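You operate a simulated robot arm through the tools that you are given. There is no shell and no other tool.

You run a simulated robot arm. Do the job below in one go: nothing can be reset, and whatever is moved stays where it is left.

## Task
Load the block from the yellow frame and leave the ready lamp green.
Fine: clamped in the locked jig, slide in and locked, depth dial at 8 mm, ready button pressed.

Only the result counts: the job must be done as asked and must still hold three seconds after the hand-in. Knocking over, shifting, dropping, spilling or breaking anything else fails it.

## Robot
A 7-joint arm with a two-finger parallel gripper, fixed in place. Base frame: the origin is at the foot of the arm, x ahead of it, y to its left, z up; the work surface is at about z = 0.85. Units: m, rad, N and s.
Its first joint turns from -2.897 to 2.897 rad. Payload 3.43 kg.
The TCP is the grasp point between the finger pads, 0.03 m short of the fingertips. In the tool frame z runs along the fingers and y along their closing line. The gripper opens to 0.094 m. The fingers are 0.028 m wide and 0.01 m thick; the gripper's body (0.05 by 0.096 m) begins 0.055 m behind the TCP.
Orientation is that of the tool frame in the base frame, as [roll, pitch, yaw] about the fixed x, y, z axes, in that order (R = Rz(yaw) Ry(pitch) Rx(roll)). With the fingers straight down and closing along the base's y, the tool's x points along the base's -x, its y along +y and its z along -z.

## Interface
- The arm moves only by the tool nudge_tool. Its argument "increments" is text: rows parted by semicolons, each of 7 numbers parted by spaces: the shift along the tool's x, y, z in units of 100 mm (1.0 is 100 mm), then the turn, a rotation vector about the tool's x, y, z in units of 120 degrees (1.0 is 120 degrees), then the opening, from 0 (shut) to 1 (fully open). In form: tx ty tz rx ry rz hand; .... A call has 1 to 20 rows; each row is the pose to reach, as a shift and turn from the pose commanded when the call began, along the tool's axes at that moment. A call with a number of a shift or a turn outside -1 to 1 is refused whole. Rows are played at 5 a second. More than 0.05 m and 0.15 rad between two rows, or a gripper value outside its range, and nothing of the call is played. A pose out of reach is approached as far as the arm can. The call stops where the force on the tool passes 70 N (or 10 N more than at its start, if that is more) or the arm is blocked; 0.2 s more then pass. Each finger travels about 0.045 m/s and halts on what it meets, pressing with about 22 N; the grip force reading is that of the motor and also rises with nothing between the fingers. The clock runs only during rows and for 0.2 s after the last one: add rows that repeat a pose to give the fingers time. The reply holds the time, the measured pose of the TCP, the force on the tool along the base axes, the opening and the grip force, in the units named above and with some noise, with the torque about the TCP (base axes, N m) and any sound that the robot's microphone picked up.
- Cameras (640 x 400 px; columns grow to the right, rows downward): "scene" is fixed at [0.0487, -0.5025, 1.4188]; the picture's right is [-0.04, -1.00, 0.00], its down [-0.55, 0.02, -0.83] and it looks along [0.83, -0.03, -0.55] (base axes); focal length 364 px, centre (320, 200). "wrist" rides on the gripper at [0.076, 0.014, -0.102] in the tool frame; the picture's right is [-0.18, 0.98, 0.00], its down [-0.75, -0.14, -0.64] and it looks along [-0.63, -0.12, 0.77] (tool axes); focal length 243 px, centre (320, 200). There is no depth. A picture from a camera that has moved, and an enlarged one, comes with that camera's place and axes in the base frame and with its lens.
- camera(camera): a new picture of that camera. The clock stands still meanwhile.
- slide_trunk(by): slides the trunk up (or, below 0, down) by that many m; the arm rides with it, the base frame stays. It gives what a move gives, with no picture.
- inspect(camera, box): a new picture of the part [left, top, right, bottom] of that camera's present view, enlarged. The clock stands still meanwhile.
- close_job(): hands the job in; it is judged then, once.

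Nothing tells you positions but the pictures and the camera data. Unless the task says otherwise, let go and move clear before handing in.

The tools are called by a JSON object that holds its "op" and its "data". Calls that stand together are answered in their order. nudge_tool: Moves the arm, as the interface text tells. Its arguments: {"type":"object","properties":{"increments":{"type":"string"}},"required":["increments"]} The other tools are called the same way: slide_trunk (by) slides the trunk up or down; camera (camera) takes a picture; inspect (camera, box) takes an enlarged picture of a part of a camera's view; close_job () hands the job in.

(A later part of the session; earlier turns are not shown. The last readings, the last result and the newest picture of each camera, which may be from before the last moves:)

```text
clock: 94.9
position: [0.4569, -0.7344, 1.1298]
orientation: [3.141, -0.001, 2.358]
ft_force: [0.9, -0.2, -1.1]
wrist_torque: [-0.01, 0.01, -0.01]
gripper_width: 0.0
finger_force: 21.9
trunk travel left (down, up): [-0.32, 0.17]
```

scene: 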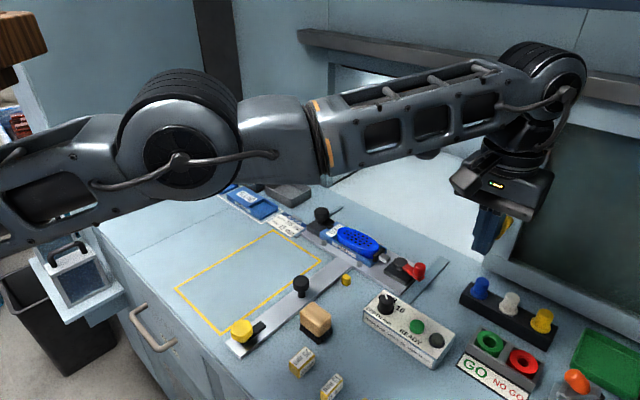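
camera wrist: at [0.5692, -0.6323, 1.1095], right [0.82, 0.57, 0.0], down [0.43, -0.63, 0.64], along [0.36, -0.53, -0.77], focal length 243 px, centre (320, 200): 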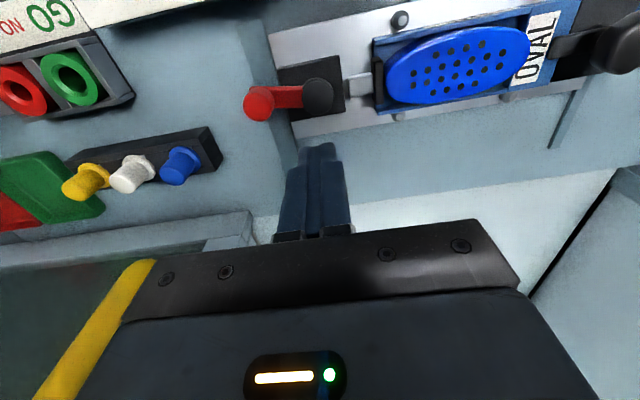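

The arm's elbow is on the left, and pulling in would need the shoulder to turn further that way. I'll sweep the hand around to bench left through full reach, so the elbow swaps back to the right side as it was at the start.

{"op": "nudge_tool", "data": {"increments": "-0.12 0.15 0 0 0 0 0; -0.24 0.3 0 0 0 0 0; -0.36 0.45 0 0 0 0 0; -0.45 0.58 0 0 0 0 0; -0.52 0.75 0 0 0 0 0; -0.57 0.9 0 0 0 0 0; -0.57 0.9 0 0 0 0 0"}}

{"op": "nudge_tool", "data": {"increments": "-0.08 0.2 0 0 0 0 0; -0.15 0.4 0 0 0 0 0; -0.2 0.6 0 0 0 0 0; -0.22 0.8 0 0 0 0 0; -0.22 1.0 0 0 0 0 0; -0.22 1.0 0 0 0 0 0"}}

{"op": "camera", "data": {"camera": "scene"}}

```text
clock: 96.5
position: [0.5596, -0.7078, 1.1284]
orientation: [3.14, -0.001, 2.357]
ft_force: [-0.5, -0.7, -0.2]
wrist_torque: [-0.04, -0.02, 0.0]
gripper_width: 0.0001
finger_force: 21.4
out of reach, approached as far as the arm can: row 2, 3, 4, 5
trunk travel left (down, up): [-0.32, 0.17]
```

```text
clock: 97.9
position: [0.6515, -0.6638, 1.1296]
orientation: [3.139, -0.005, 2.356]
ft_force: [0.7, -0.3, -0.1]
wrist_torque: [0.04, 0.04, 0.01]
gripper_width: 0.0001
finger_force: 22.1
out of reach, approached as far as the arm can: row 1, 2, 4, 5, 6
trunk travel left (down, up): [-0.32, 0.17]
```

```text
taken
```

scene: 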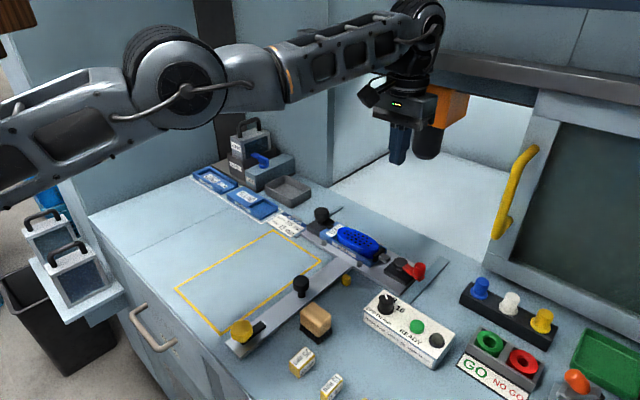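

The hand is swinging round at full reach and the arm is now straight. I'll continue to the left past the straight line.

{"op": "nudge_tool", "data": {"increments": "-0.02 0.2 0 0 0 0 0; -0.02 0.4 0 0 0 0 0; 0 0.6 0 0 0 0 0; 0.04 0.8 0 0 0 0 0; 0.1 1.0 0 0 0 0 0; 0.1 1.0 0 0 0 0 0"}}

{"op": "nudge_tool", "data": {"increments": "0.08 0.1 0 0 0 0 0; 0.18 0.2 0 0 0 0 0; 0.28 0.3 0 0 0 0 0; 0.38 0.4 0 0 0 0 0; 0.38 0.4 0 0 0 0 0"}}

{"op": "camera", "data": {"camera": "scene"}}

```text
clock: 99.3
position: [0.7328, -0.6146, 1.1361]
orientation: [3.14, -0.001, 2.358]
ft_force: [0.1, 0.2, 0.4]
wrist_torque: [-0.03, -0.01, 0.02]
gripper_width: 0.0001
finger_force: 22.0
out of reach, approached as far as the arm can: row 1, 2, 3, 4, 5, 6
trunk travel left (down, up): [-0.32, 0.17]
```

```text
clock: 100.5
position: [0.7555, -0.5973, 1.1422]
orientation: [3.141, -0.003, 2.355]
ft_force: [0.1, 1.0, -0.5]
wrist_torque: [0.0, -0.01, 0.0]
gripper_width: 0.0
finger_force: 21.6
out of reach, approached as far as the arm can: row 1, 2, 3, 4, 5
trunk travel left (down, up): [-0.32, 0.17]
```

```text
taken
```

scene: 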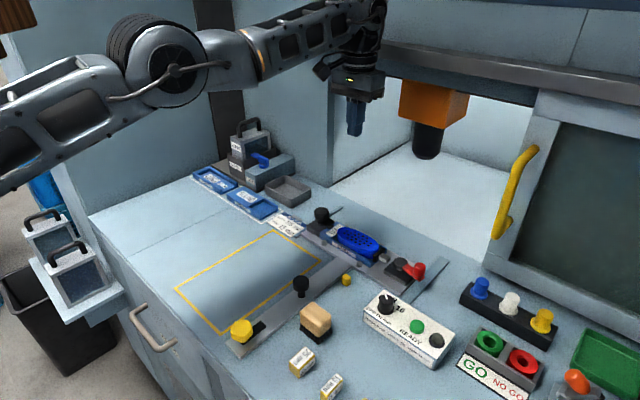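

The reach boundary fits a circle about a point near (0.33, -0.06), so the shoulder joint is at its limit and the elbow is straight. Going up tends to fold the elbow, so I'll command up and inward and hold it over many rows.

{"op": "nudge_tool", "data": {"increments": "0.05 0 -0.2 0 0 0 0; 0.12 0.02 -0.4 0 0 0 0; 0.22 0.03 -0.6 0 0 0 0; 0.35 0.05 -0.8 0 0 0 0; 0.5 0.06 -1.0 0 0 0 0; 0.7 0.08 -1.0 0 0 0 0; 0.88 0.11 -1.0 0 0 0 0; 0.88 0.11 -1.0 0 0 0 0; 0.88 0.11 -1.0 0 0 0 0; 0.88 0.11 -1.0 0 0 0 0; 0.88 0.11 -1.0 0 0 0 0; 0.88 0.11 -1.0 0 0 0 0; 0.88 0.11 -1.0 0 0 0 0; 0.88 0.11 -1.0 0 0 0 0; 0.88 0.11 -1.0 0 0 0 0"}}

{"op": "camera", "data": {"camera": "scene"}}

```text
clock: 103.7
position: [0.735, -0.5729, 1.2588]
orientation: [-3.142, -0.002, 2.357]
ft_force: [-0.2, 0.8, 0.3]
wrist_torque: [-0.01, 0.01, -0.01]
gripper_width: 0.0
finger_force: 22.3
out of reach, approached as far as the arm can: row 3, 4, 5, 6, 7, 8, 9, 10, 11, 12, 13, 14, 15
trunk travel left (down, up): [-0.32, 0.17]
```

```text
taken
```

scene: 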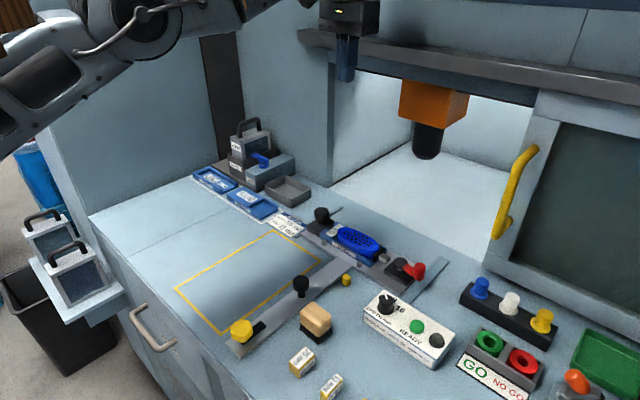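

The boundary points fit a sphere around a fixed shoulder, so the arm is simply fully straight and the solver is stuck in that singularity. I'll add a pure upward arc to pre-bend the elbow, then give a large inward command.

{"op": "nudge_tool", "data": {"increments": "0.02 0 -0.1 0 0 -0.06 0; 0.05 0 -0.2 0 0 -0.12 0; 0.08 0 -0.3 0 0 -0.18 0; 0.11 0 -0.4 0 0 -0.24 0; 0.15 0 -0.5 0 0 -0.3 0; 0.15 0 -0.5 0 0 -0.32 0"}}

{"op": "nudge_tool", "data": {"increments": "0.3 0.3 0 0 0 0 0; 0.6 0.6 0 0 0 0 0; 0.9 0.9 0 0 0 0 0; 1.0 1.0 0.3 0 0 0 0; 1.0 1.0 0.6 0 0 0 0; 1.0 1.0 0.6 0 0 0 0; 1.0 1.0 0.6 0 0 0 0; 1.0 1.0 0.6 0 0 0 0; 1.0 1.0 0.6 0 0 0 0; 1.0 1.0 0.6 0 0 0 0; 1.0 1.0 0.6 0 0 0 0; 1.0 1.0 0.6 0 0 0 0"}}

{"op": "camera", "data": {"camera": "scene"}}

```text
clock: 105.1
position: [0.7193, -0.5594, 1.3105]
orientation: [3.14, 0.002, 3.031]
ft_force: [1.0, -0.4, 0.6]
wrist_torque: [-0.05, 0.02, -0.03]
gripper_width: 0.0001
finger_force: 22.9
out of reach, approached as far as the arm can: row 4, 5, 6
trunk travel left (down, up): [-0.32, 0.17]
```

```text
clock: 107.7
position: [0.7059, -0.5536, 1.3356]
orientation: [3.14, 0.0, 3.025]
ft_force: [0.0, -0.4, 0.0]
wrist_torque: [0.03, 0.01, -0.03]
gripper_width: 0.0
finger_force: 22.1
out of reach, approached as far as the arm can: row 1, 2, 3, 4, 5, 6, 7, 8, 9, 10, 11, 12
trunk travel left (down, up): [-0.32, 0.17]
```

```text
taken
```

scene: 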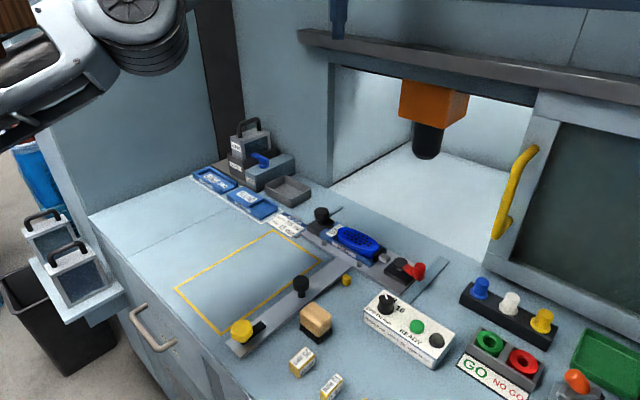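

The arm's roll seems to have flipped (the ribbed side is now underneath), so downward may now be the bending direction. I'll try going down while commanding inward.

{"op": "nudge_tool", "data": {"increments": "0 0 0.2 0 0 0 0; 0.05 0.05 0.4 0 0 0 0; 0.15 0.15 0.6 0 0 0 0; 0.3 0.3 0.8 0 0 0 0; 0.45 0.45 1.0 0 0 0 0; 0.45 0.45 1.0 0 0 0 0; 0.45 0.45 1.0 0 0 0 0; 0.45 0.45 1.0 0 0 0 0"}}

{"op": "camera", "data": {"camera": "scene"}}

```text
clock: 109.5
position: [0.6596, -0.4974, 1.2407]
orientation: [-3.141, 0.0, 3.026]
ft_force: [-0.6, -0.2, -0.5]
wrist_torque: [-0.01, 0.01, 0.01]
gripper_width: 0.0
finger_force: 21.9
out of reach, approached as far as the arm can: row 1, 2, 3, 4
trunk travel left (down, up): [-0.32, 0.17]
```

```text
taken
```

scene: 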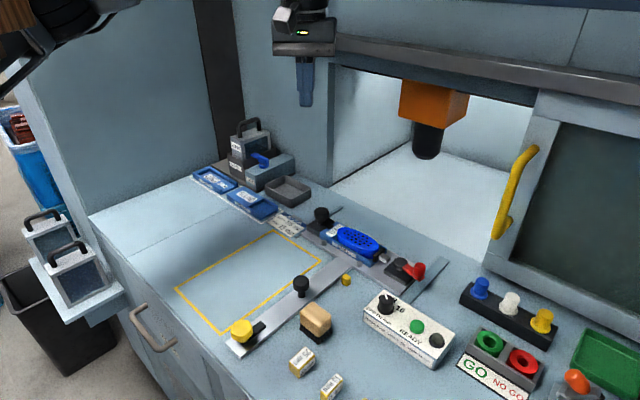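

The elbow has bent and the arm moves normally again. From now on I'll stay well inside the reach limit, and I'll head back to the slide handle at natural yaw.

{"op": "nudge_tool", "data": {"increments": "0.1 0.02 0.15 0 0 0.05 0; 0.2 0.04 0.3 0 0 0.1 0; 0.33 0.06 0.5 0 0 0.16 0; 0.46 0.09 0.7 0 0 0.22 0; 0.6 0.12 0.85 0 0 0.28 0; 0.75 0.15 1.0 0 0 0.32 0; 0.75 0.15 1.0 0 0 0.32 0"}}

{"op": "camera", "data": {"camera": "scene"}}

{"op": "camera", "data": {"camera": "wrist"}}

```text
clock: 111.1
position: [0.5853, -0.4781, 1.1423]
orientation: [3.14, 0.0, 2.357]
ft_force: [0.5, -0.4, -0.4]
wrist_torque: [0.03, -0.02, 0.02]
gripper_width: 0.0
finger_force: 22.0
trunk travel left (down, up): [-0.32, 0.17]
```

```text
taken
```

scene: 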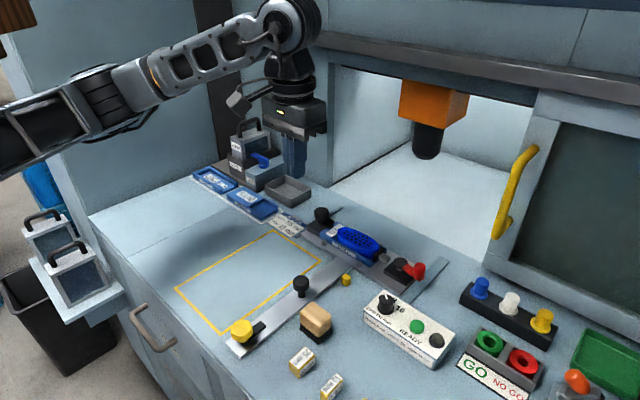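

```text
taken
camera wrist: at [0.5418, -0.4151, 1.2453], right [0.83, 0.56, 0.0], down [0.43, -0.63, 0.64], along [0.36, -0.53, -0.77], focal length 243 px, centre (320, 200)
```

wrist: 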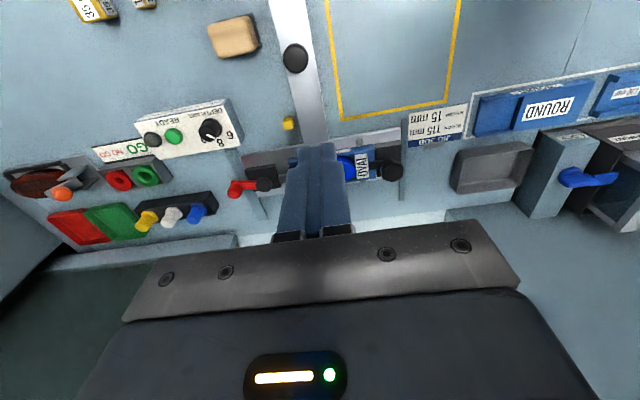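

The posture is like the start again. I'll move behind the handle and descend.

{"op": "nudge_tool", "data": {"increments": "0.2 -0.1 0.3 0 0 0 0; 0.45 -0.2 0.65 0 0 0 0; 0.67 -0.3 1.0 0 0 0 0; 0.67 -0.3 1.0 0 0 0 0"}}

{"op": "camera", "data": {"camera": "wrist"}}

```text
clock: 112.1
position: [0.5231, -0.452, 1.0416]
orientation: [3.142, 0.0, 2.358]
ft_force: [0.4, 0.0, 0.2]
wrist_torque: [-0.01, 0.03, -0.04]
gripper_width: 0.0001
finger_force: 22.2
trunk travel left (down, up): [-0.32, 0.17]
```

```text
taken
camera wrist: at [0.4776, -0.3893, 1.1444], right [0.82, 0.57, 0.0], down [0.43, -0.63, 0.64], along [0.36, -0.53, -0.77], focal length 243 px, centre (320, 200)
```

wrist: 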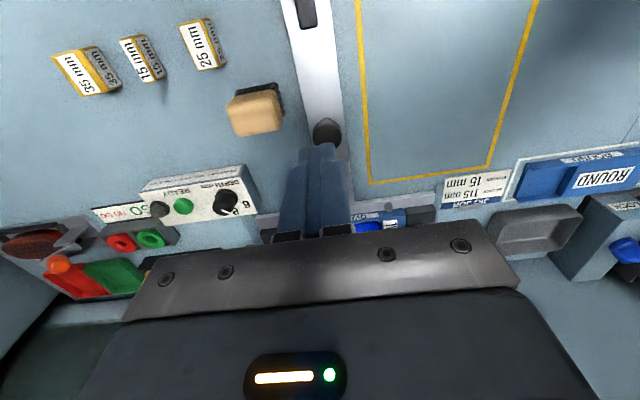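

The handle is just ahead of the closed fingers. I'll descend and push it in.

{"op": "nudge_tool", "data": {"increments": "0.02 -0.02 0.35 0 0 0 0; 0.03 -0.03 0.7 0 0 0 0; 0.03 -0.03 1.0 0 0 0 0; 0.03 -0.03 1.0 0 0 0 0"}}

{"op": "nudge_tool", "data": {"increments": "0 0 0.15 0 0 0 0; 0 0 0.31 0 0 0 0; -0.1 0 0.31 0 0 0 0; -0.25 0 0.31 0 0 0 0; -0.4 0 0.31 0 0 0 0; -0.55 0 0.31 0 0 0 0; -0.7 0 0.31 0 0 0 0; -0.85 0 0.31 0 0 0 0; -1.0 0 0.31 0 0 0 0; -1.0 0 0.31 0 0 0 0"}}

{"op": "camera", "data": {"camera": "scene"}}

```text
clock: 113.1
position: [0.5158, -0.4515, 0.9412]
orientation: [-3.141, -0.001, 2.356]
ft_force: [0.1, 1.1, -0.2]
wrist_torque: [0.01, -0.02, -0.01]
gripper_width: 0.0001
finger_force: 22.0
trunk travel left (down, up): [-0.32, 0.17]
```

```text
clock: 115.3
position: [0.586, -0.5227, 0.9105]
orientation: [-3.142, -0.001, 2.358]
ft_force: [0.0, -0.7, 0.8]
wrist_torque: [0.0, -0.03, -0.01]
gripper_width: 0.0
finger_force: 21.5
trunk travel left (down, up): [-0.32, 0.17]
```

```text
taken
```

scene: 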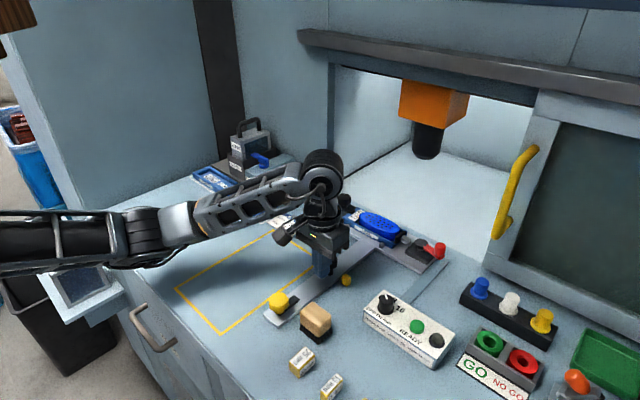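

The slide is moving in smoothly. I'll push another 90 mm.

{"op": "nudge_tool", "data": {"increments": "-0.15 0 0 0 0 0 0; -0.3 0 0 0 0 0 0; -0.45 0 0 0 0 0 0; -0.6 0 0 0 0 0 0; -0.75 0 0 0 0 0 0; -0.9 0 0 0 0 0 0; -0.9 0 0 0 0 0 0"}}

{"op": "camera", "data": {"camera": "scene"}}

{"op": "camera", "data": {"camera": "wrist"}}

```text
clock: 116.9
position: [0.6471, -0.5861, 0.9111]
orientation: [-3.14, -0.003, 2.356]
ft_force: [-0.2, -0.3, -0.5]
wrist_torque: [0.01, 0.04, 0.0]
gripper_width: 0.0
finger_force: 22.4
trunk travel left (down, up): [-0.32, 0.17]
```

```text
taken
```

scene: 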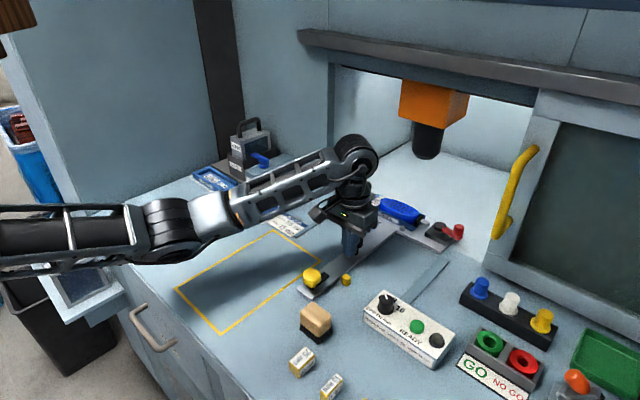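

```text
taken
camera wrist: at [0.6026, -0.5228, 1.0137], right [0.82, 0.57, 0.0], down [0.43, -0.63, 0.64], along [0.36, -0.53, -0.77], focal length 243 px, centre (320, 200)
```

wrist: 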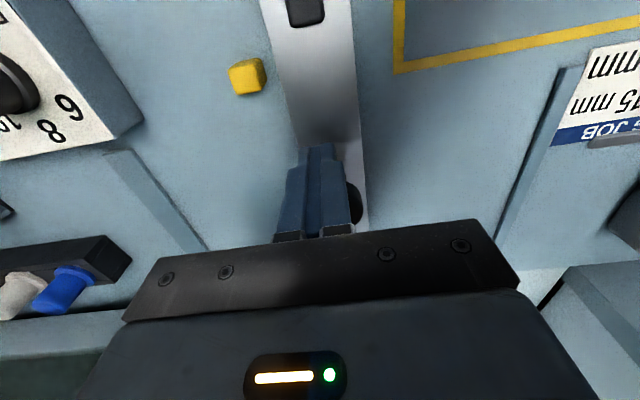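

The slide is about 183 mm in and the yellow keeper post is at p≈0.8225. I'll push the handle a bit more while staying inside reach, then finish from the yellow knob at the front.

{"op": "nudge_tool", "data": {"increments": "-0.12 0 0 0 0 0 0; -0.24 0 0 0 0 0 0; -0.36 0 0 0 0 0 0; -0.45 0 0 0 0 0 0; -0.45 0 0 0 0 0 0"}}

{"op": "camera", "data": {"camera": "scene"}}

```text
clock: 118.1
position: [0.68, -0.6182, 0.909]
orientation: [3.141, 0.002, 2.358]
ft_force: [0.5, -1.0, 0.1]
wrist_torque: [-0.05, 0.0, 0.01]
gripper_width: 0.0001
finger_force: 22.0
trunk travel left (down, up): [-0.32, 0.17]
```

```text
taken
```

scene: 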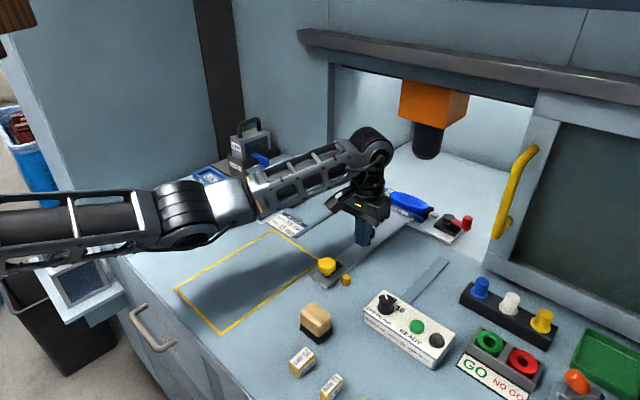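

Yellow knob and keeper post are close together now. I'll lift off the handle, retreat, and look at the knob from above.

{"op": "nudge_tool", "data": {"increments": "0.1 0 0 0 0 0 0; 0.15 0 -0.4 0 0 0 0; 0.3 0 -0.8 0 0 0 0; 0.6 0 -1.0 0 0 0 0; 0.9 0 -1.0 0 0 0 0; 1.0 0 -1.0 0 0 0 0; 1.0 0 -1.0 0 0 0 0"}}

{"op": "nudge_tool", "data": {"increments": "0.3 0 0 0 0 0 0; 0.6 0 0 0 0 0 0; 0.9 0 0 0 0 0 0; 0.9 0 0 0 0 0 0"}}

{"op": "camera", "data": {"camera": "wrist"}}

{"op": "inspect", "data": {"camera": "scene", "box": [290, 230, 370, 300]}}

```text
clock: 119.7
position: [0.6091, -0.5471, 1.0106]
orientation: [3.14, -0.001, 2.356]
ft_force: [0.3, 0.0, 0.6]
wrist_torque: [-0.01, 0.0, 0.05]
gripper_width: 0.0001
finger_force: 22.1
trunk travel left (down, up): [-0.32, 0.17]
```

```text
clock: 120.7
position: [0.5449, -0.4838, 1.0088]
orientation: [3.141, -0.002, 2.356]
ft_force: [-0.2, -0.1, -0.1]
wrist_torque: [0.0, 0.04, 0.02]
gripper_width: 0.0003
finger_force: 22.0
trunk travel left (down, up): [-0.32, 0.17]
```

```text
taken
camera wrist: at [0.5004, -0.4208, 1.1121], right [0.82, 0.57, 0.0], down [0.43, -0.63, 0.64], along [0.36, -0.53, -0.77], focal length 243 px, centre (320, 200)
```

wrist: 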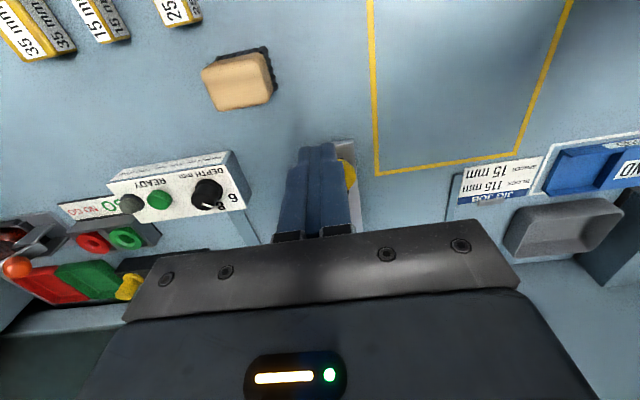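

```text
5.71 times, centred on (330, 265) of scene
camera zoom: at [0.0487, -0.5025, 1.4188], right [-0.04, -1.0, 0.0], down [-0.55, 0.02, -0.83], along [0.83, -0.03, -0.55], focal length 2081 px, centre (263, -171)
```

zoom: 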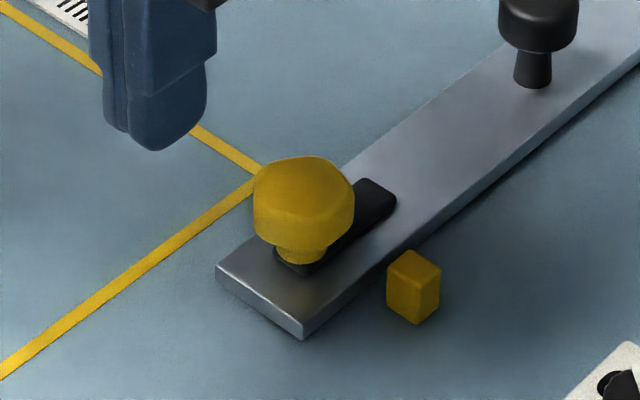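

The yellow knob is at p≈0.802 and the keeper at p≈0.822, just right of the bar. I'll push the slide in further from behind the yellow knob until it reaches its stop.

{"op": "nudge_tool", "data": {"increments": "0 0 0.35 0 0 0 0; 0 0 0.7 0 0 0 0; 0 0 1.0 0 0 0 0; -0.2 0 1.0 0 0 0 0; -0.4 0 1.0 0 0 0 0; -0.5 0 1.0 0 0 0 0; -0.6 0 1.0 0 0 0 0; -0.6 0 1.0 0 0 0 0"}}

{"op": "inspect", "data": {"camera": "scene", "box": [290, 220, 380, 300]}}

```text
clock: 122.5
position: [0.5887, -0.5244, 0.9097]
orientation: [-3.141, -0.001, 2.358]
ft_force: [0.2, 0.2, 0.3]
wrist_torque: [0.02, 0.03, -0.02]
gripper_width: 0.0
finger_force: 22.1
trunk travel left (down, up): [-0.32, 0.17]
```

```text
5.00 times, centred on (335, 260) of scene
camera zoom: at [0.0487, -0.5025, 1.4188], right [-0.04, -1.0, 0.0], down [-0.55, 0.02, -0.83], along [0.83, -0.03, -0.55], focal length 1821 px, centre (245, -100)
```

zoom: 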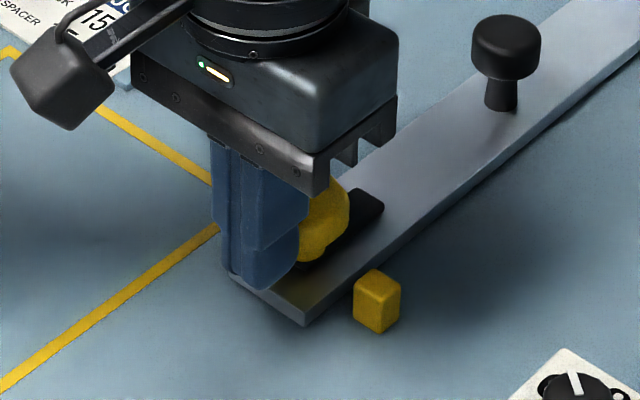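

Pushing works. I'll continue in 5 mm steps and watch for the end stop.

{"op": "nudge_tool", "data": {"increments": "-0.05 0 0 0 0 0 0; -0.1 0 0 0 0 0 0; -0.15 0 0 0 0 0 0; -0.15 0 0 0 0 0 0"}}

{"op": "nudge_tool", "data": {"increments": "-0.05 0 0 0 0 0 0; -0.1 0 0 0 0 0 0; -0.15 0 0 0 0 0 0; -0.15 0 0 0 0 0 0"}}

{"op": "nudge_tool", "data": {"increments": "-0.05 0 0 0 0 0 0; -0.1 0 0 0 0 0 0; -0.1 0 0 0 0 0 0"}}

{"op": "inspect", "data": {"camera": "scene", "box": [290, 220, 380, 300]}}

```text
clock: 123.5
position: [0.5981, -0.535, 0.9092]
orientation: [-3.14, -0.002, 2.358]
ft_force: [0.5, -0.1, -0.3]
wrist_torque: [-0.01, 0.0, 0.0]
gripper_width: 0.0001
finger_force: 22.5
trunk travel left (down, up): [-0.32, 0.17]
```

```text
clock: 124.2
position: [0.6013, -0.5424, 0.9074]
orientation: [3.137, -0.021, 2.344]
ft_force: [-17.1, 14.0, 5.1]
wrist_torque: [0.49, 0.16, 0.05]
gripper_width: 0.0
finger_force: 22.1
trunk travel left (down, up): [-0.32, 0.17]
stopped in row 3: the force on the tool passed its limit at 80 N (the readings are from after the stop); the commanded pose is now the measured one
```

```text
clock: 124.7
position: [0.6005, -0.543, 0.9079]
orientation: [3.133, -0.037, 2.338]
ft_force: [-17.4, 19.8, 9.9]
wrist_torque: [0.48, 0.2, 0.08]
gripper_width: 0.0
finger_force: 22.2
trunk travel left (down, up): [-0.32, 0.17]
stopped in row 2: the force on the tool passed its limit at 80 N (the readings are from after the stop); the commanded pose is now the measured one
```

```text
5.00 times, centred on (335, 260) of scene
camera zoom: at [0.0487, -0.5025, 1.4188], right [-0.04, -1.0, 0.0], down [-0.55, 0.02, -0.83], along [0.83, -0.03, -0.55], focal length 1821 px, centre (245, -100)
```

zoom: 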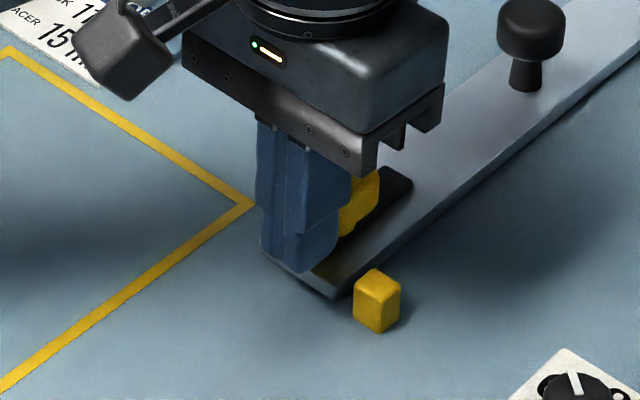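

The slide hit its end stop with the knob at p≈0.841, so the lock arm can now swing to the right behind the keeper post. I'll back off, level the tool, lift, and turn to the grip yaw.

{"op": "nudge_tool", "data": {"increments": "0.08 0 0 0 0 0 0; 0.15 0 -0.2 0.002 -0.009 -0.004 0; 0.15 0 -0.5 0.004 -0.018 -0.009 0; 0.15 0 -0.9 0.004 -0.018 -0.009 0; 0.15 0 -0.9 0.004 -0.018 -0.009 0"}}

{"op": "nudge_tool", "data": {"increments": "0 0 0 0 0 -0.0682 0.2; 0 0 0 0 0 -0.1364 0.4; 0 0 0 0 0 -0.2046 0.6; 0 0 0 0 0 -0.2728 0.65; 0 0 0 0 0 -0.341 0.65; 0 0 0 0 0 -0.4092 0.65; 0 0 0 0 0 -0.4774 0.65; 0 0 0 0 0 -0.5456 0.65; 0 0 0 0 0 -0.6138 0.65; -0.2 0 0 0 0 -0.682 0.65; -0.4 0 0 0 0 -0.75 0.65; -0.4 0 0 0 0 -0.75 0.65"}}

{"op": "camera", "data": {"camera": "wrist"}}

{"op": "camera", "data": {"camera": "scene"}}

```text
clock: 125.9
position: [0.5964, -0.5343, 0.9978]
orientation: [-3.141, 0.003, 2.361]
ft_force: [0.2, -0.3, 0.5]
wrist_torque: [0.01, 0.05, -0.01]
gripper_width: 0.0
finger_force: 21.9
trunk travel left (down, up): [-0.32, 0.17]
```

```text
clock: 128.5
position: [0.622, -0.562, 0.9984]
orientation: [-3.135, -0.001, -2.349]
ft_force: [-0.9, 0.3, 0.8]
wrist_torque: [0.0, -0.02, -0.02]
gripper_width: 0.0613
finger_force: 0.0
trunk travel left (down, up): [-0.32, 0.17]
```

```text
taken
camera wrist: at [0.557, -0.607, 1.1011], right [-0.57, 0.82, 0.0], down [0.63, 0.44, 0.64], along [0.53, 0.36, -0.77], focal length 243 px, centre (320, 200)
```

wrist: 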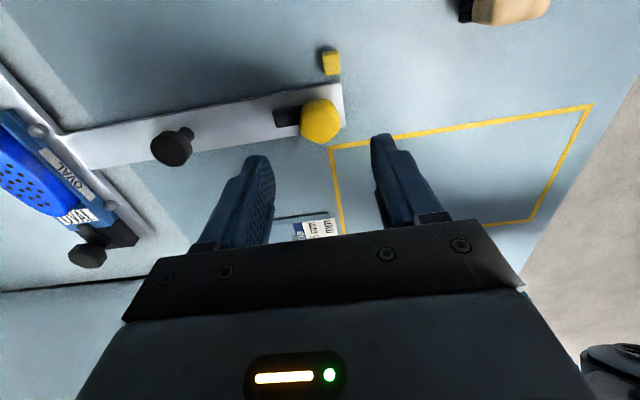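

```text
taken
```

scene: 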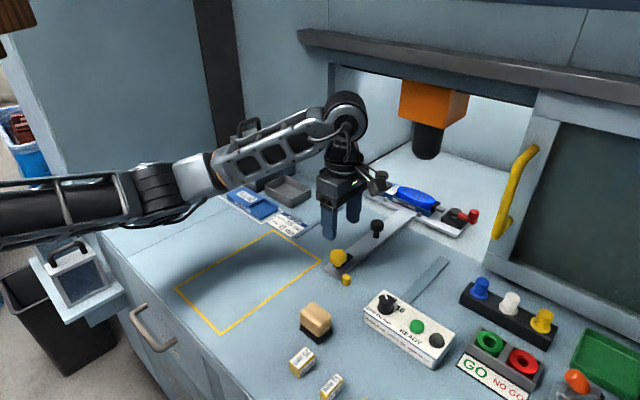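

{"op": "inspect", "data": {"camera": "wrist", "box": [250, 40, 380, 170]}}

{"op": "inspect", "data": {"camera": "scene", "box": [310, 220, 390, 290]}}

```text
3.08 times, centred on (315, 105) of wrist
camera zoom: at [0.557, -0.607, 1.1011], right [-0.57, 0.82, 0.0], down [0.63, 0.44, 0.64], along [0.53, 0.36, -0.77], focal length 746 px, centre (335, 492)
```

zoom: 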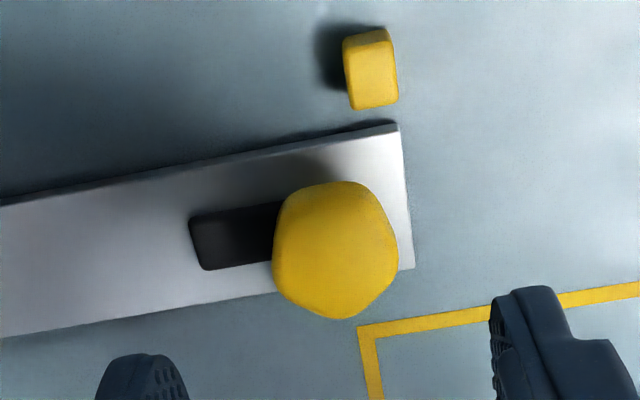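

```text
5.71 times, centred on (350, 255) of scene
camera zoom: at [0.0487, -0.5025, 1.4188], right [-0.04, -1.0, 0.0], down [-0.55, 0.02, -0.83], along [0.83, -0.03, -0.55], focal length 2081 px, centre (149, -114)
```

zoom: 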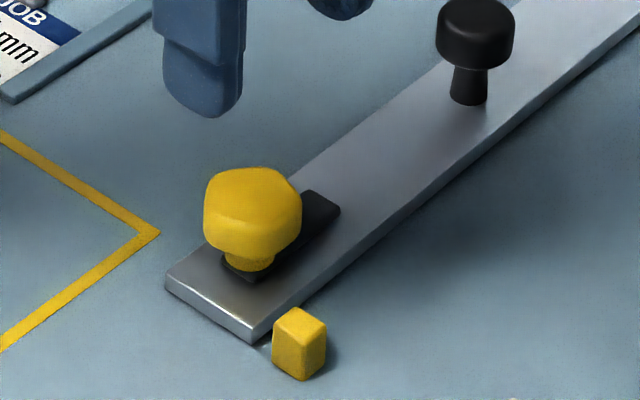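

The lock arm is about 45 mm long and, turned 90° clockwise, will end just behind the keeper post. I'll descend around the yellow knob and grip it.

{"op": "nudge_tool", "data": {"increments": "-0.025 -0.01 0.3 0 0 0 0.65; -0.025 -0.01 0.6 0 0 0 0.65; -0.025 -0.01 0.9 0 0 0 0.65; -0.025 -0.01 0.9 0 0 0 0.5; -0.025 -0.01 0.9 0 0 0 0.3; -0.025 -0.01 0.9 0 0 0 0.2; -0.025 -0.01 0.9 0 0 0 0.2; -0.025 -0.01 0.9 0 0 0 0.2"}}

{"op": "camera", "data": {"camera": "wrist"}}

{"op": "inspect", "data": {"camera": "scene", "box": [310, 220, 390, 290]}}

```text
clock: 130.3
position: [0.6257, -0.5623, 0.9076]
orientation: [-3.138, 0.0, -2.351]
ft_force: [1.6, 0.3, -2.1]
wrist_torque: [-0.22, 0.06, -0.02]
gripper_width: 0.037
finger_force: 45.2
trunk travel left (down, up): [-0.32, 0.17]
```

```text
taken
camera wrist: at [0.5609, -0.6062, 1.0112], right [-0.57, 0.82, 0.0], down [0.63, 0.44, 0.64], along [0.53, 0.36, -0.77], focal length 243 px, centre (320, 200)
```

wrist: 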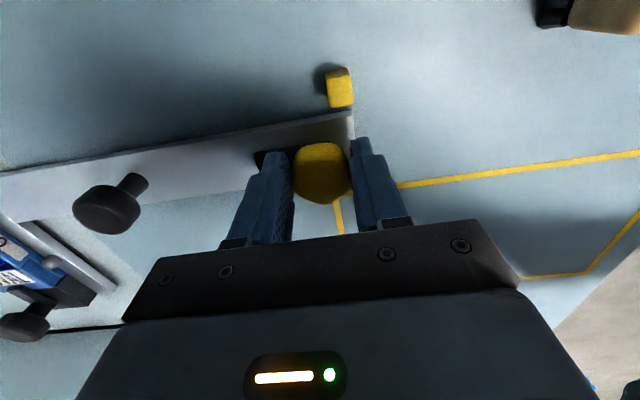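

```text
5.71 times, centred on (350, 255) of scene
camera zoom: at [0.0487, -0.5025, 1.4188], right [-0.04, -1.0, 0.0], down [-0.55, 0.02, -0.83], along [0.83, -0.03, -0.55], focal length 2081 px, centre (149, -114)
```

zoom: 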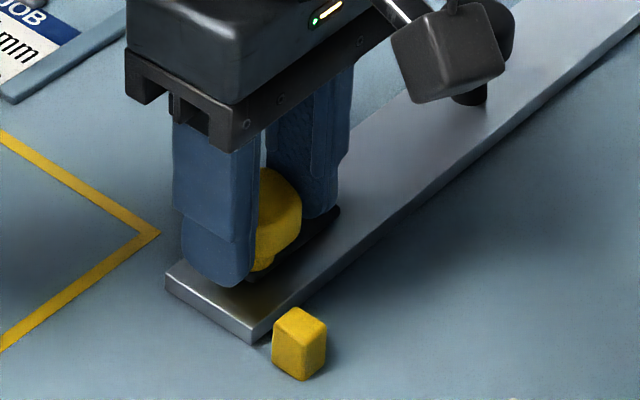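

The yellow knob is gripped at 37 mm. I'll turn it clockwise 30° first and check.

{"op": "nudge_tool", "data": {"increments": "0 -0.01 0 0 0 0.0625 0.2; 0 -0.01 0 0 0 0.125 0.2; 0 -0.01 0 0 0 0.1875 0.2; 0 -0.01 0 0 0 0.25 0.2; 0 -0.01 0 0 0 0.25 0.2"}}

{"op": "inspect", "data": {"camera": "scene", "box": [310, 220, 390, 290]}}

{"op": "inspect", "data": {"camera": "wrist", "box": [220, 50, 420, 230]}}

```text
clock: 131.5
position: [0.6249, -0.559, 0.9087]
orientation: [3.138, 0.002, -2.877]
ft_force: [-29.6, 44.3, 11.7]
wrist_torque: [1.06, 1.26, 0.28]
gripper_width: 0.0376
finger_force: 45.2
trunk travel left (down, up): [-0.32, 0.17]
```

```text
5.71 times, centred on (350, 255) of scene
camera zoom: at [0.0487, -0.5025, 1.4188], right [-0.04, -1.0, 0.0], down [-0.55, 0.02, -0.83], along [0.83, -0.03, -0.55], focal length 2081 px, centre (149, -114)
```

zoom: 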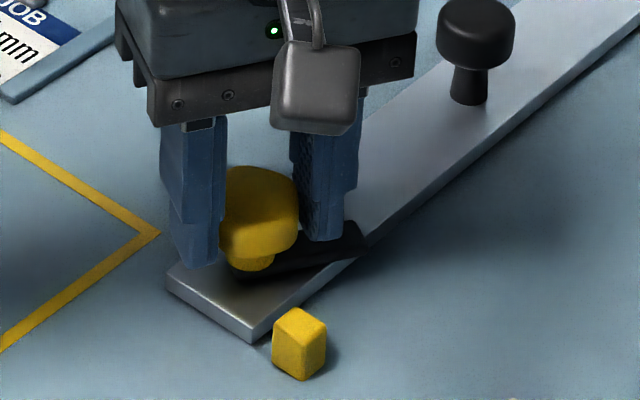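

```text
2.22 times, centred on (320, 140) of wrist
camera zoom: at [0.5468, -0.5676, 1.011], right [-0.08, 1.0, 0.0], down [0.76, 0.06, 0.64], along [0.64, 0.05, -0.77], focal length 539 px, centre (320, 333)
```

zoom: 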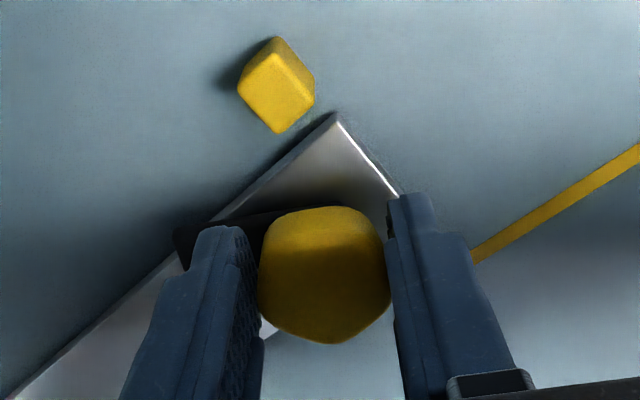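

The lock arm swings with the knob. I was pressing inward a bit hard (about 50 N), so I'll relax by 1 mm and continue turning.

{"op": "nudge_tool", "data": {"increments": "0.005 0.008 0 0 0 0.03 0.2; 0.005 0.008 0 0 0 0.0825 0.2; 0.005 0.008 0 0 0 0.135 0.2; 0.005 0.008 0 0 0 0.19 0.2; 0.005 0.008 0 0 0 0.25 0.2; 0.005 0.008 0 0 0 0.25 0.2"}}

{"op": "inspect", "data": {"camera": "scene", "box": [310, 220, 390, 290]}}

{"op": "inspect", "data": {"camera": "wrist", "box": [220, 50, 420, 230]}}

```text
clock: 132.9
position: [0.6262, -0.5597, 0.9077]
orientation: [3.141, 0.004, 2.886]
ft_force: [11.2, 37.5, 13.3]
wrist_torque: [1.12, -0.62, 0.05]
gripper_width: 0.0411
finger_force: 19.1
trunk travel left (down, up): [-0.32, 0.17]
```

```text
5.71 times, centred on (350, 255) of scene
camera zoom: at [0.0487, -0.5025, 1.4188], right [-0.04, -1.0, 0.0], down [-0.55, 0.02, -0.83], along [0.83, -0.03, -0.55], focal length 2081 px, centre (149, -114)
```

zoom: 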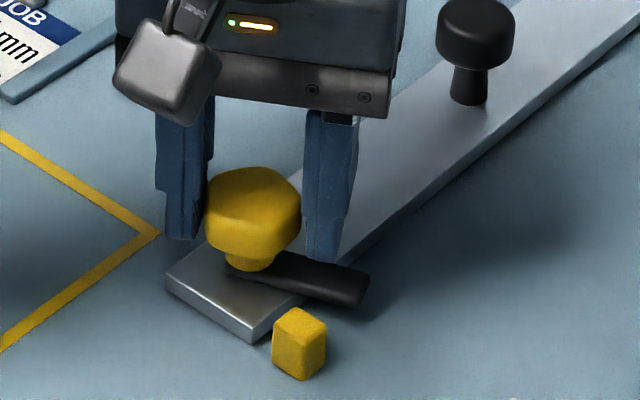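

```text
2.22 times, centred on (320, 140) of wrist
camera zoom: at [0.5557, -0.5277, 1.0107], right [0.43, 0.9, 0.0], down [0.69, -0.33, 0.64], along [0.58, -0.27, -0.76], focal length 539 px, centre (320, 333)
```

zoom: 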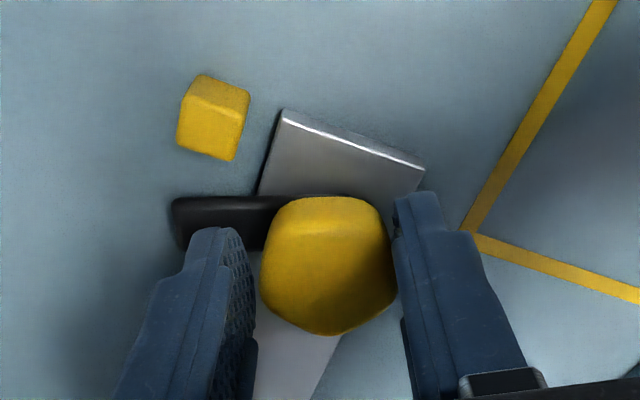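

The arm is about 70° round. I'll keep turning the remaining angle, easing the side load.

{"op": "nudge_tool", "data": {"increments": "-0.005 0.009 0 0 0 0.05 0.2; -0.005 0.009 0 0 0 0.1 0.2; -0.005 0.009 0 0 0 0.15 0.2; -0.005 0.009 0 0 0 0.2 0.2; -0.005 0.009 0 0 0 0.25 0.2; -0.005 0.009 0 0 0 0.25 0.2"}}

{"op": "inspect", "data": {"camera": "scene", "box": [310, 220, 390, 290]}}

{"op": "inspect", "data": {"camera": "wrist", "box": [220, 50, 420, 230]}}

```text
clock: 134.3
position: [0.6276, -0.5591, 0.9059]
orientation: [3.138, -0.002, 2.361]
ft_force: [16.4, 40.0, -5.3]
wrist_torque: [0.87, -0.23, 0.38]
gripper_width: 0.0418
finger_force: 20.3
trunk travel left (down, up): [-0.32, 0.17]
```

```text
5.71 times, centred on (350, 255) of scene
camera zoom: at [0.0487, -0.5025, 1.4188], right [-0.04, -1.0, 0.0], down [-0.55, 0.02, -0.83], along [0.83, -0.03, -0.55], focal length 2081 px, centre (149, -114)
```

zoom: 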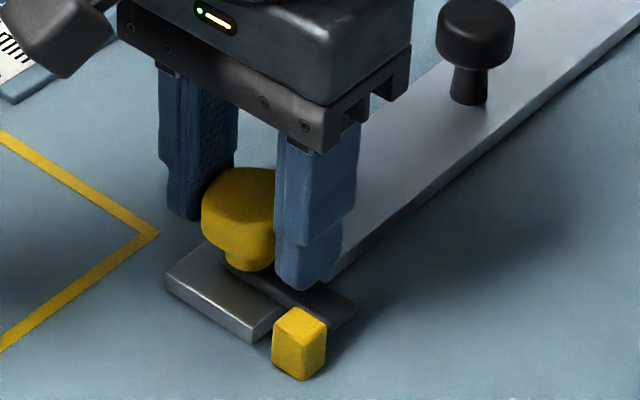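

```text
2.22 times, centred on (320, 140) of wrist
camera zoom: at [0.5818, -0.4969, 1.009], right [0.82, 0.57, 0.0], down [0.44, -0.63, 0.64], along [0.37, -0.52, -0.77], focal length 539 px, centre (320, 333)
```

zoom: 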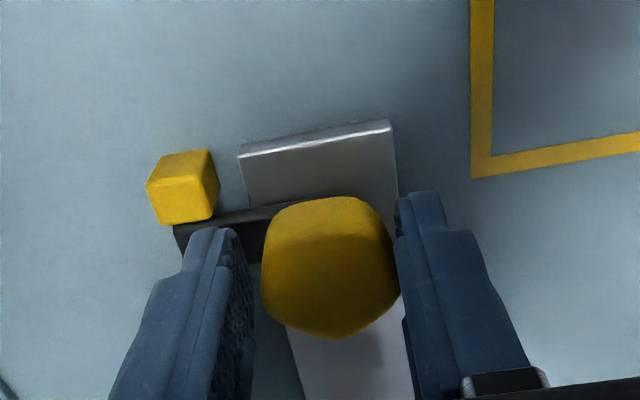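

The lock arm now lies behind the keeper post. I'll give a few more degrees to make sure it is at its end, relieving the side force.

{"op": "nudge_tool", "data": {"increments": "0 0.012 0 0 0 0.02 0.2; 0 0.015 0 0 0 0.045 0.2; 0 0.015 0 0 0 0.07 0.2; 0 0.015 0 0 0 0.07 0.2"}}

{"op": "inspect", "data": {"camera": "wrist", "box": [220, 50, 420, 230]}}

```text
clock: 135.3
position: [0.6284, -0.5594, 0.9074]
orientation: [-3.141, 0.004, 2.217]
ft_force: [20.4, 32.4, 4.1]
wrist_torque: [1.0, -0.44, 0.2]
gripper_width: 0.0391
finger_force: 17.5
trunk travel left (down, up): [-0.32, 0.17]
```

```text
2.22 times, centred on (320, 140) of wrist
camera zoom: at [0.5932, -0.4909, 1.0097], right [0.9, 0.44, 0.0], down [0.34, -0.69, 0.64], along [0.29, -0.58, -0.76], focal length 539 px, centre (320, 333)
```

zoom: 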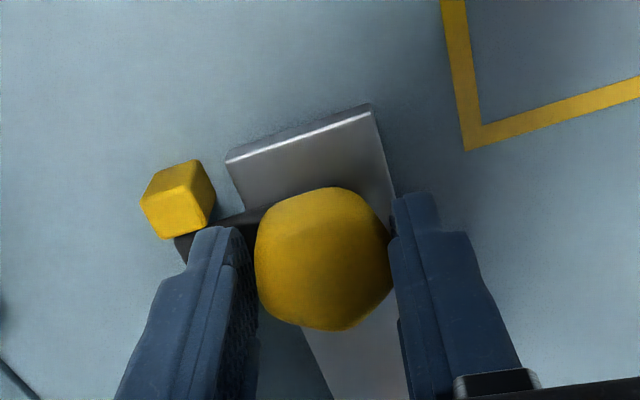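

The knob slips in the grip now, so the lock arm is at its end. I'll release, lift, and inspect the lock.

{"op": "nudge_tool", "data": {"increments": "0 0 0 0 0 0 0.5; 0 0 0 0 0 0 0.6; 0 0 0 0 0 0 0.6; 0 0 -0.3 0 0 0 0.6; 0 0 -0.6 0 0 0 0.6; 0 0 -1.0 0 0 0 0.5; 0 0 -1.0 0 0 0 0.3; 0 0 -1.0 0 0 0 0.3"}}

{"op": "camera", "data": {"camera": "wrist"}}

{"op": "inspect", "data": {"camera": "scene", "box": [310, 180, 480, 300]}}

{"op": "inspect", "data": {"camera": "scene", "box": [310, 220, 390, 290]}}

```text
clock: 137.1
position: [0.6263, -0.5598, 1.0086]
orientation: [-3.141, 0.005, 2.215]
ft_force: [-0.1, -0.4, -0.1]
wrist_torque: [0.02, 0.02, -0.01]
gripper_width: 0.0281
finger_force: 0.0
trunk travel left (down, up): [-0.32, 0.17]
```

```text
taken
camera wrist: at [0.5899, -0.4913, 1.1116], right [0.9, 0.44, 0.0], down [0.34, -0.69, 0.65], along [0.29, -0.58, -0.76], focal length 243 px, centre (320, 200)
```

wrist: 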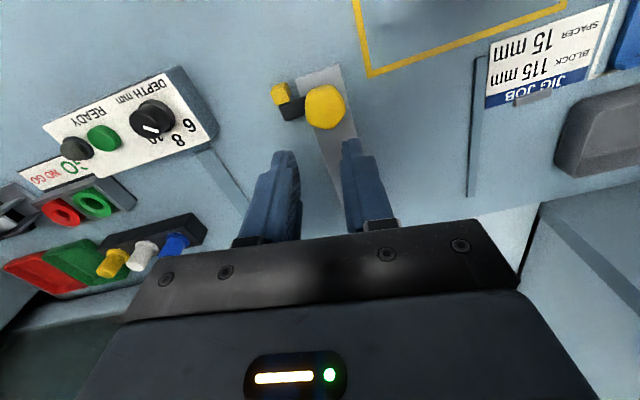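

```text
3.33 times, centred on (395, 240) of scene
camera zoom: at [0.0487, -0.5025, 1.4188], right [-0.04, -1.0, 0.0], down [-0.55, 0.02, -0.83], along [0.83, -0.03, -0.55], focal length 1214 px, centre (70, 67)
```

zoom: 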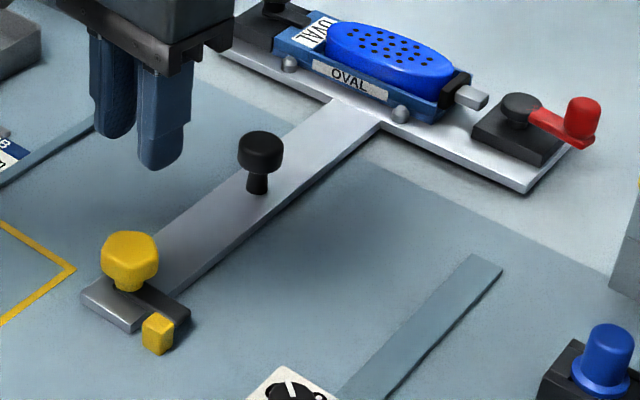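

```text
5.71 times, centred on (350, 255) of scene
camera zoom: at [0.0487, -0.5025, 1.4188], right [-0.04, -1.0, 0.0], down [-0.55, 0.02, -0.83], along [0.83, -0.03, -0.55], focal length 2081 px, centre (149, -114)
```

zoom: 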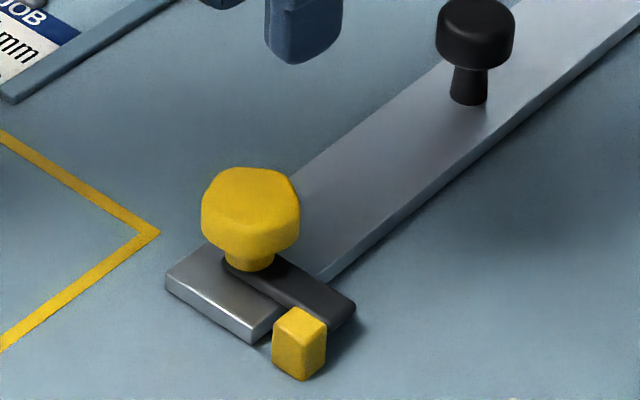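

The slide is in and the lock arm sits behind the keeper, with the block still clamped. Next is the depth dial, so I'll zoom in on it.

{"op": "inspect", "data": {"camera": "wrist", "box": [40, 60, 230, 190]}}

{"op": "inspect", "data": {"camera": "scene", "box": [355, 285, 455, 365]}}

```text
3.08 times, centred on (135, 125) of wrist
camera zoom: at [0.5899, -0.4913, 1.1116], right [0.9, 0.44, 0.0], down [0.34, -0.69, 0.65], along [0.29, -0.58, -0.76], focal length 746 px, centre (889, 431)
```

zoom: 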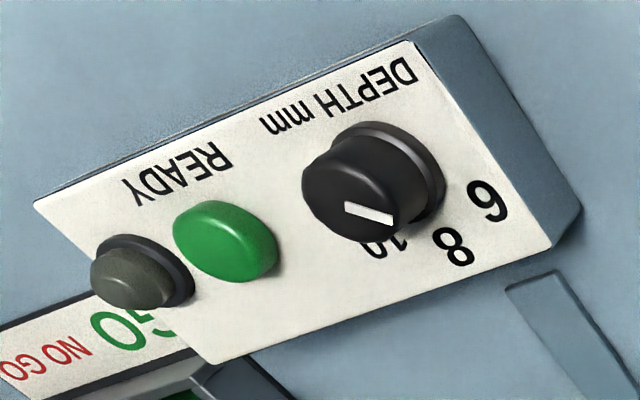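

```text
5.00 times, centred on (405, 325) of scene
camera zoom: at [0.0487, -0.5025, 1.4188], right [-0.04, -1.0, 0.0], down [-0.55, 0.02, -0.83], along [0.83, -0.03, -0.55], focal length 1821 px, centre (-105, -425)
```

zoom: 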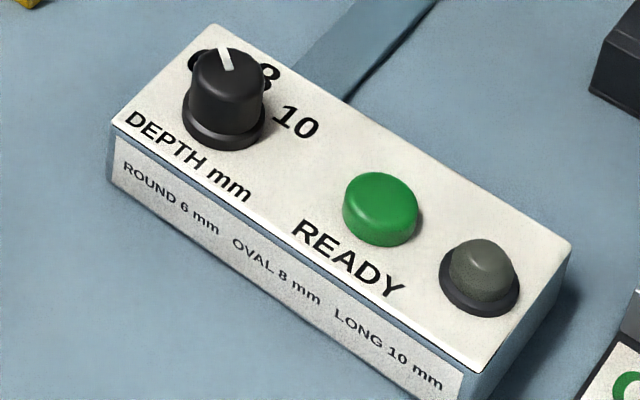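

The box confirms OVAL 8 mm. The pointer is now at 6 (about +7° azimuth); 8 is at -45°, so I need about 50° clockwise. The dial is near (0.490, -0.635), top at z≈0.909, so I'll move above it with the right yaw.

{"op": "nudge_tool", "data": {"increments": "0.02 -0.12 0 0 0 -0.069 0.35; 0.04 -0.24 0 0 0 -0.138 0.4; 0.05 -0.36 0 0 0 -0.207 0.45; 0.07 -0.48 0 0 0 -0.276 0.5; 0.09 -0.6 0 0 0 -0.345 0.55; 0.1 -0.7 0 0 0 -0.414 0.55; 0.11 -0.8 0 0 0 -0.484 0.55; 0.11 -0.8 0 0 0 -0.484 0.55"}}

{"op": "nudge_tool", "data": {"increments": "0.23 -0.1 0 0 0 0 0.55; 0.46 -0.2 0 0 0 0 0.55; 0.68 -0.3 0 0 0 0 0.55; 0.68 -0.3 0 0 0 0 0.55"}}

{"op": "camera", "data": {"camera": "wrist"}}

{"op": "camera", "data": {"camera": "scene"}}

```text
clock: 138.9
position: [0.5583, -0.5997, 1.0059]
orientation: [-3.139, 0.001, -3.053]
ft_force: [-0.5, -0.3, 1.2]
wrist_torque: [0.01, 0.02, 0.0]
gripper_width: 0.0516
finger_force: 0.1
trunk travel left (down, up): [-0.32, 0.17]
```

```text
clock: 139.9
position: [0.4932, -0.634, 1.0077]
orientation: [-3.138, 0.001, -3.054]
ft_force: [-0.3, 0.3, 1.3]
wrist_torque: [-0.02, 0.0, 0.01]
gripper_width: 0.052
finger_force: 0.1
trunk travel left (down, up): [-0.32, 0.17]
```

```text
taken
camera wrist: at [0.4143, -0.6274, 1.1102], right [0.1, 1.0, 0.0], down [0.76, -0.07, 0.64], along [0.64, -0.07, -0.76], focal length 243 px, centre (320, 200)
```

wrist: 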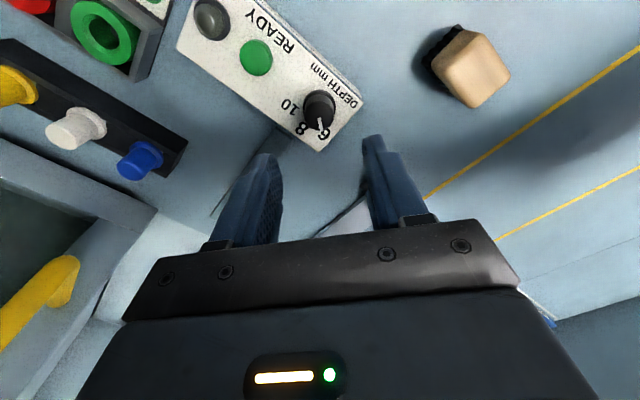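

```text
taken
```

scene: 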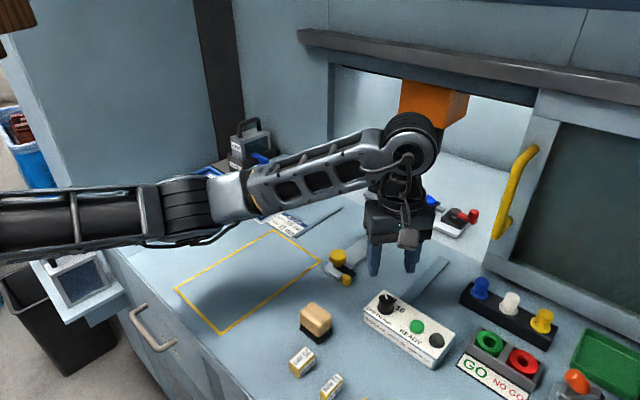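

The dial is between the fingers in the view. I'll zoom in for its exact centre and pointer angle.

{"op": "inspect", "data": {"camera": "wrist", "box": [260, 70, 380, 160]}}

```text
4.44 times, centred on (320, 115) of wrist
camera zoom: at [0.4143, -0.6274, 1.1102], right [0.1, 1.0, 0.0], down [0.76, -0.07, 0.64], along [0.64, -0.07, -0.76], focal length 1078 px, centre (320, 578)
```

zoom: 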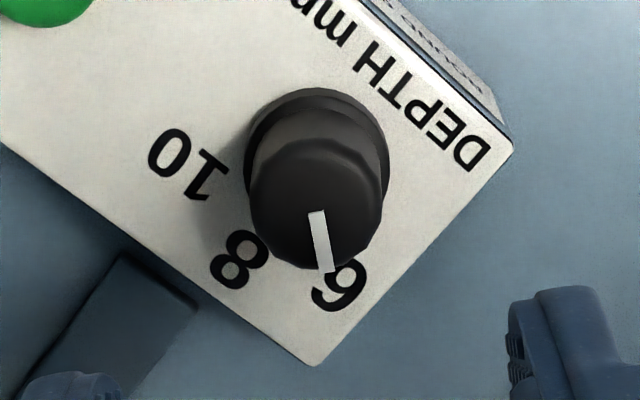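

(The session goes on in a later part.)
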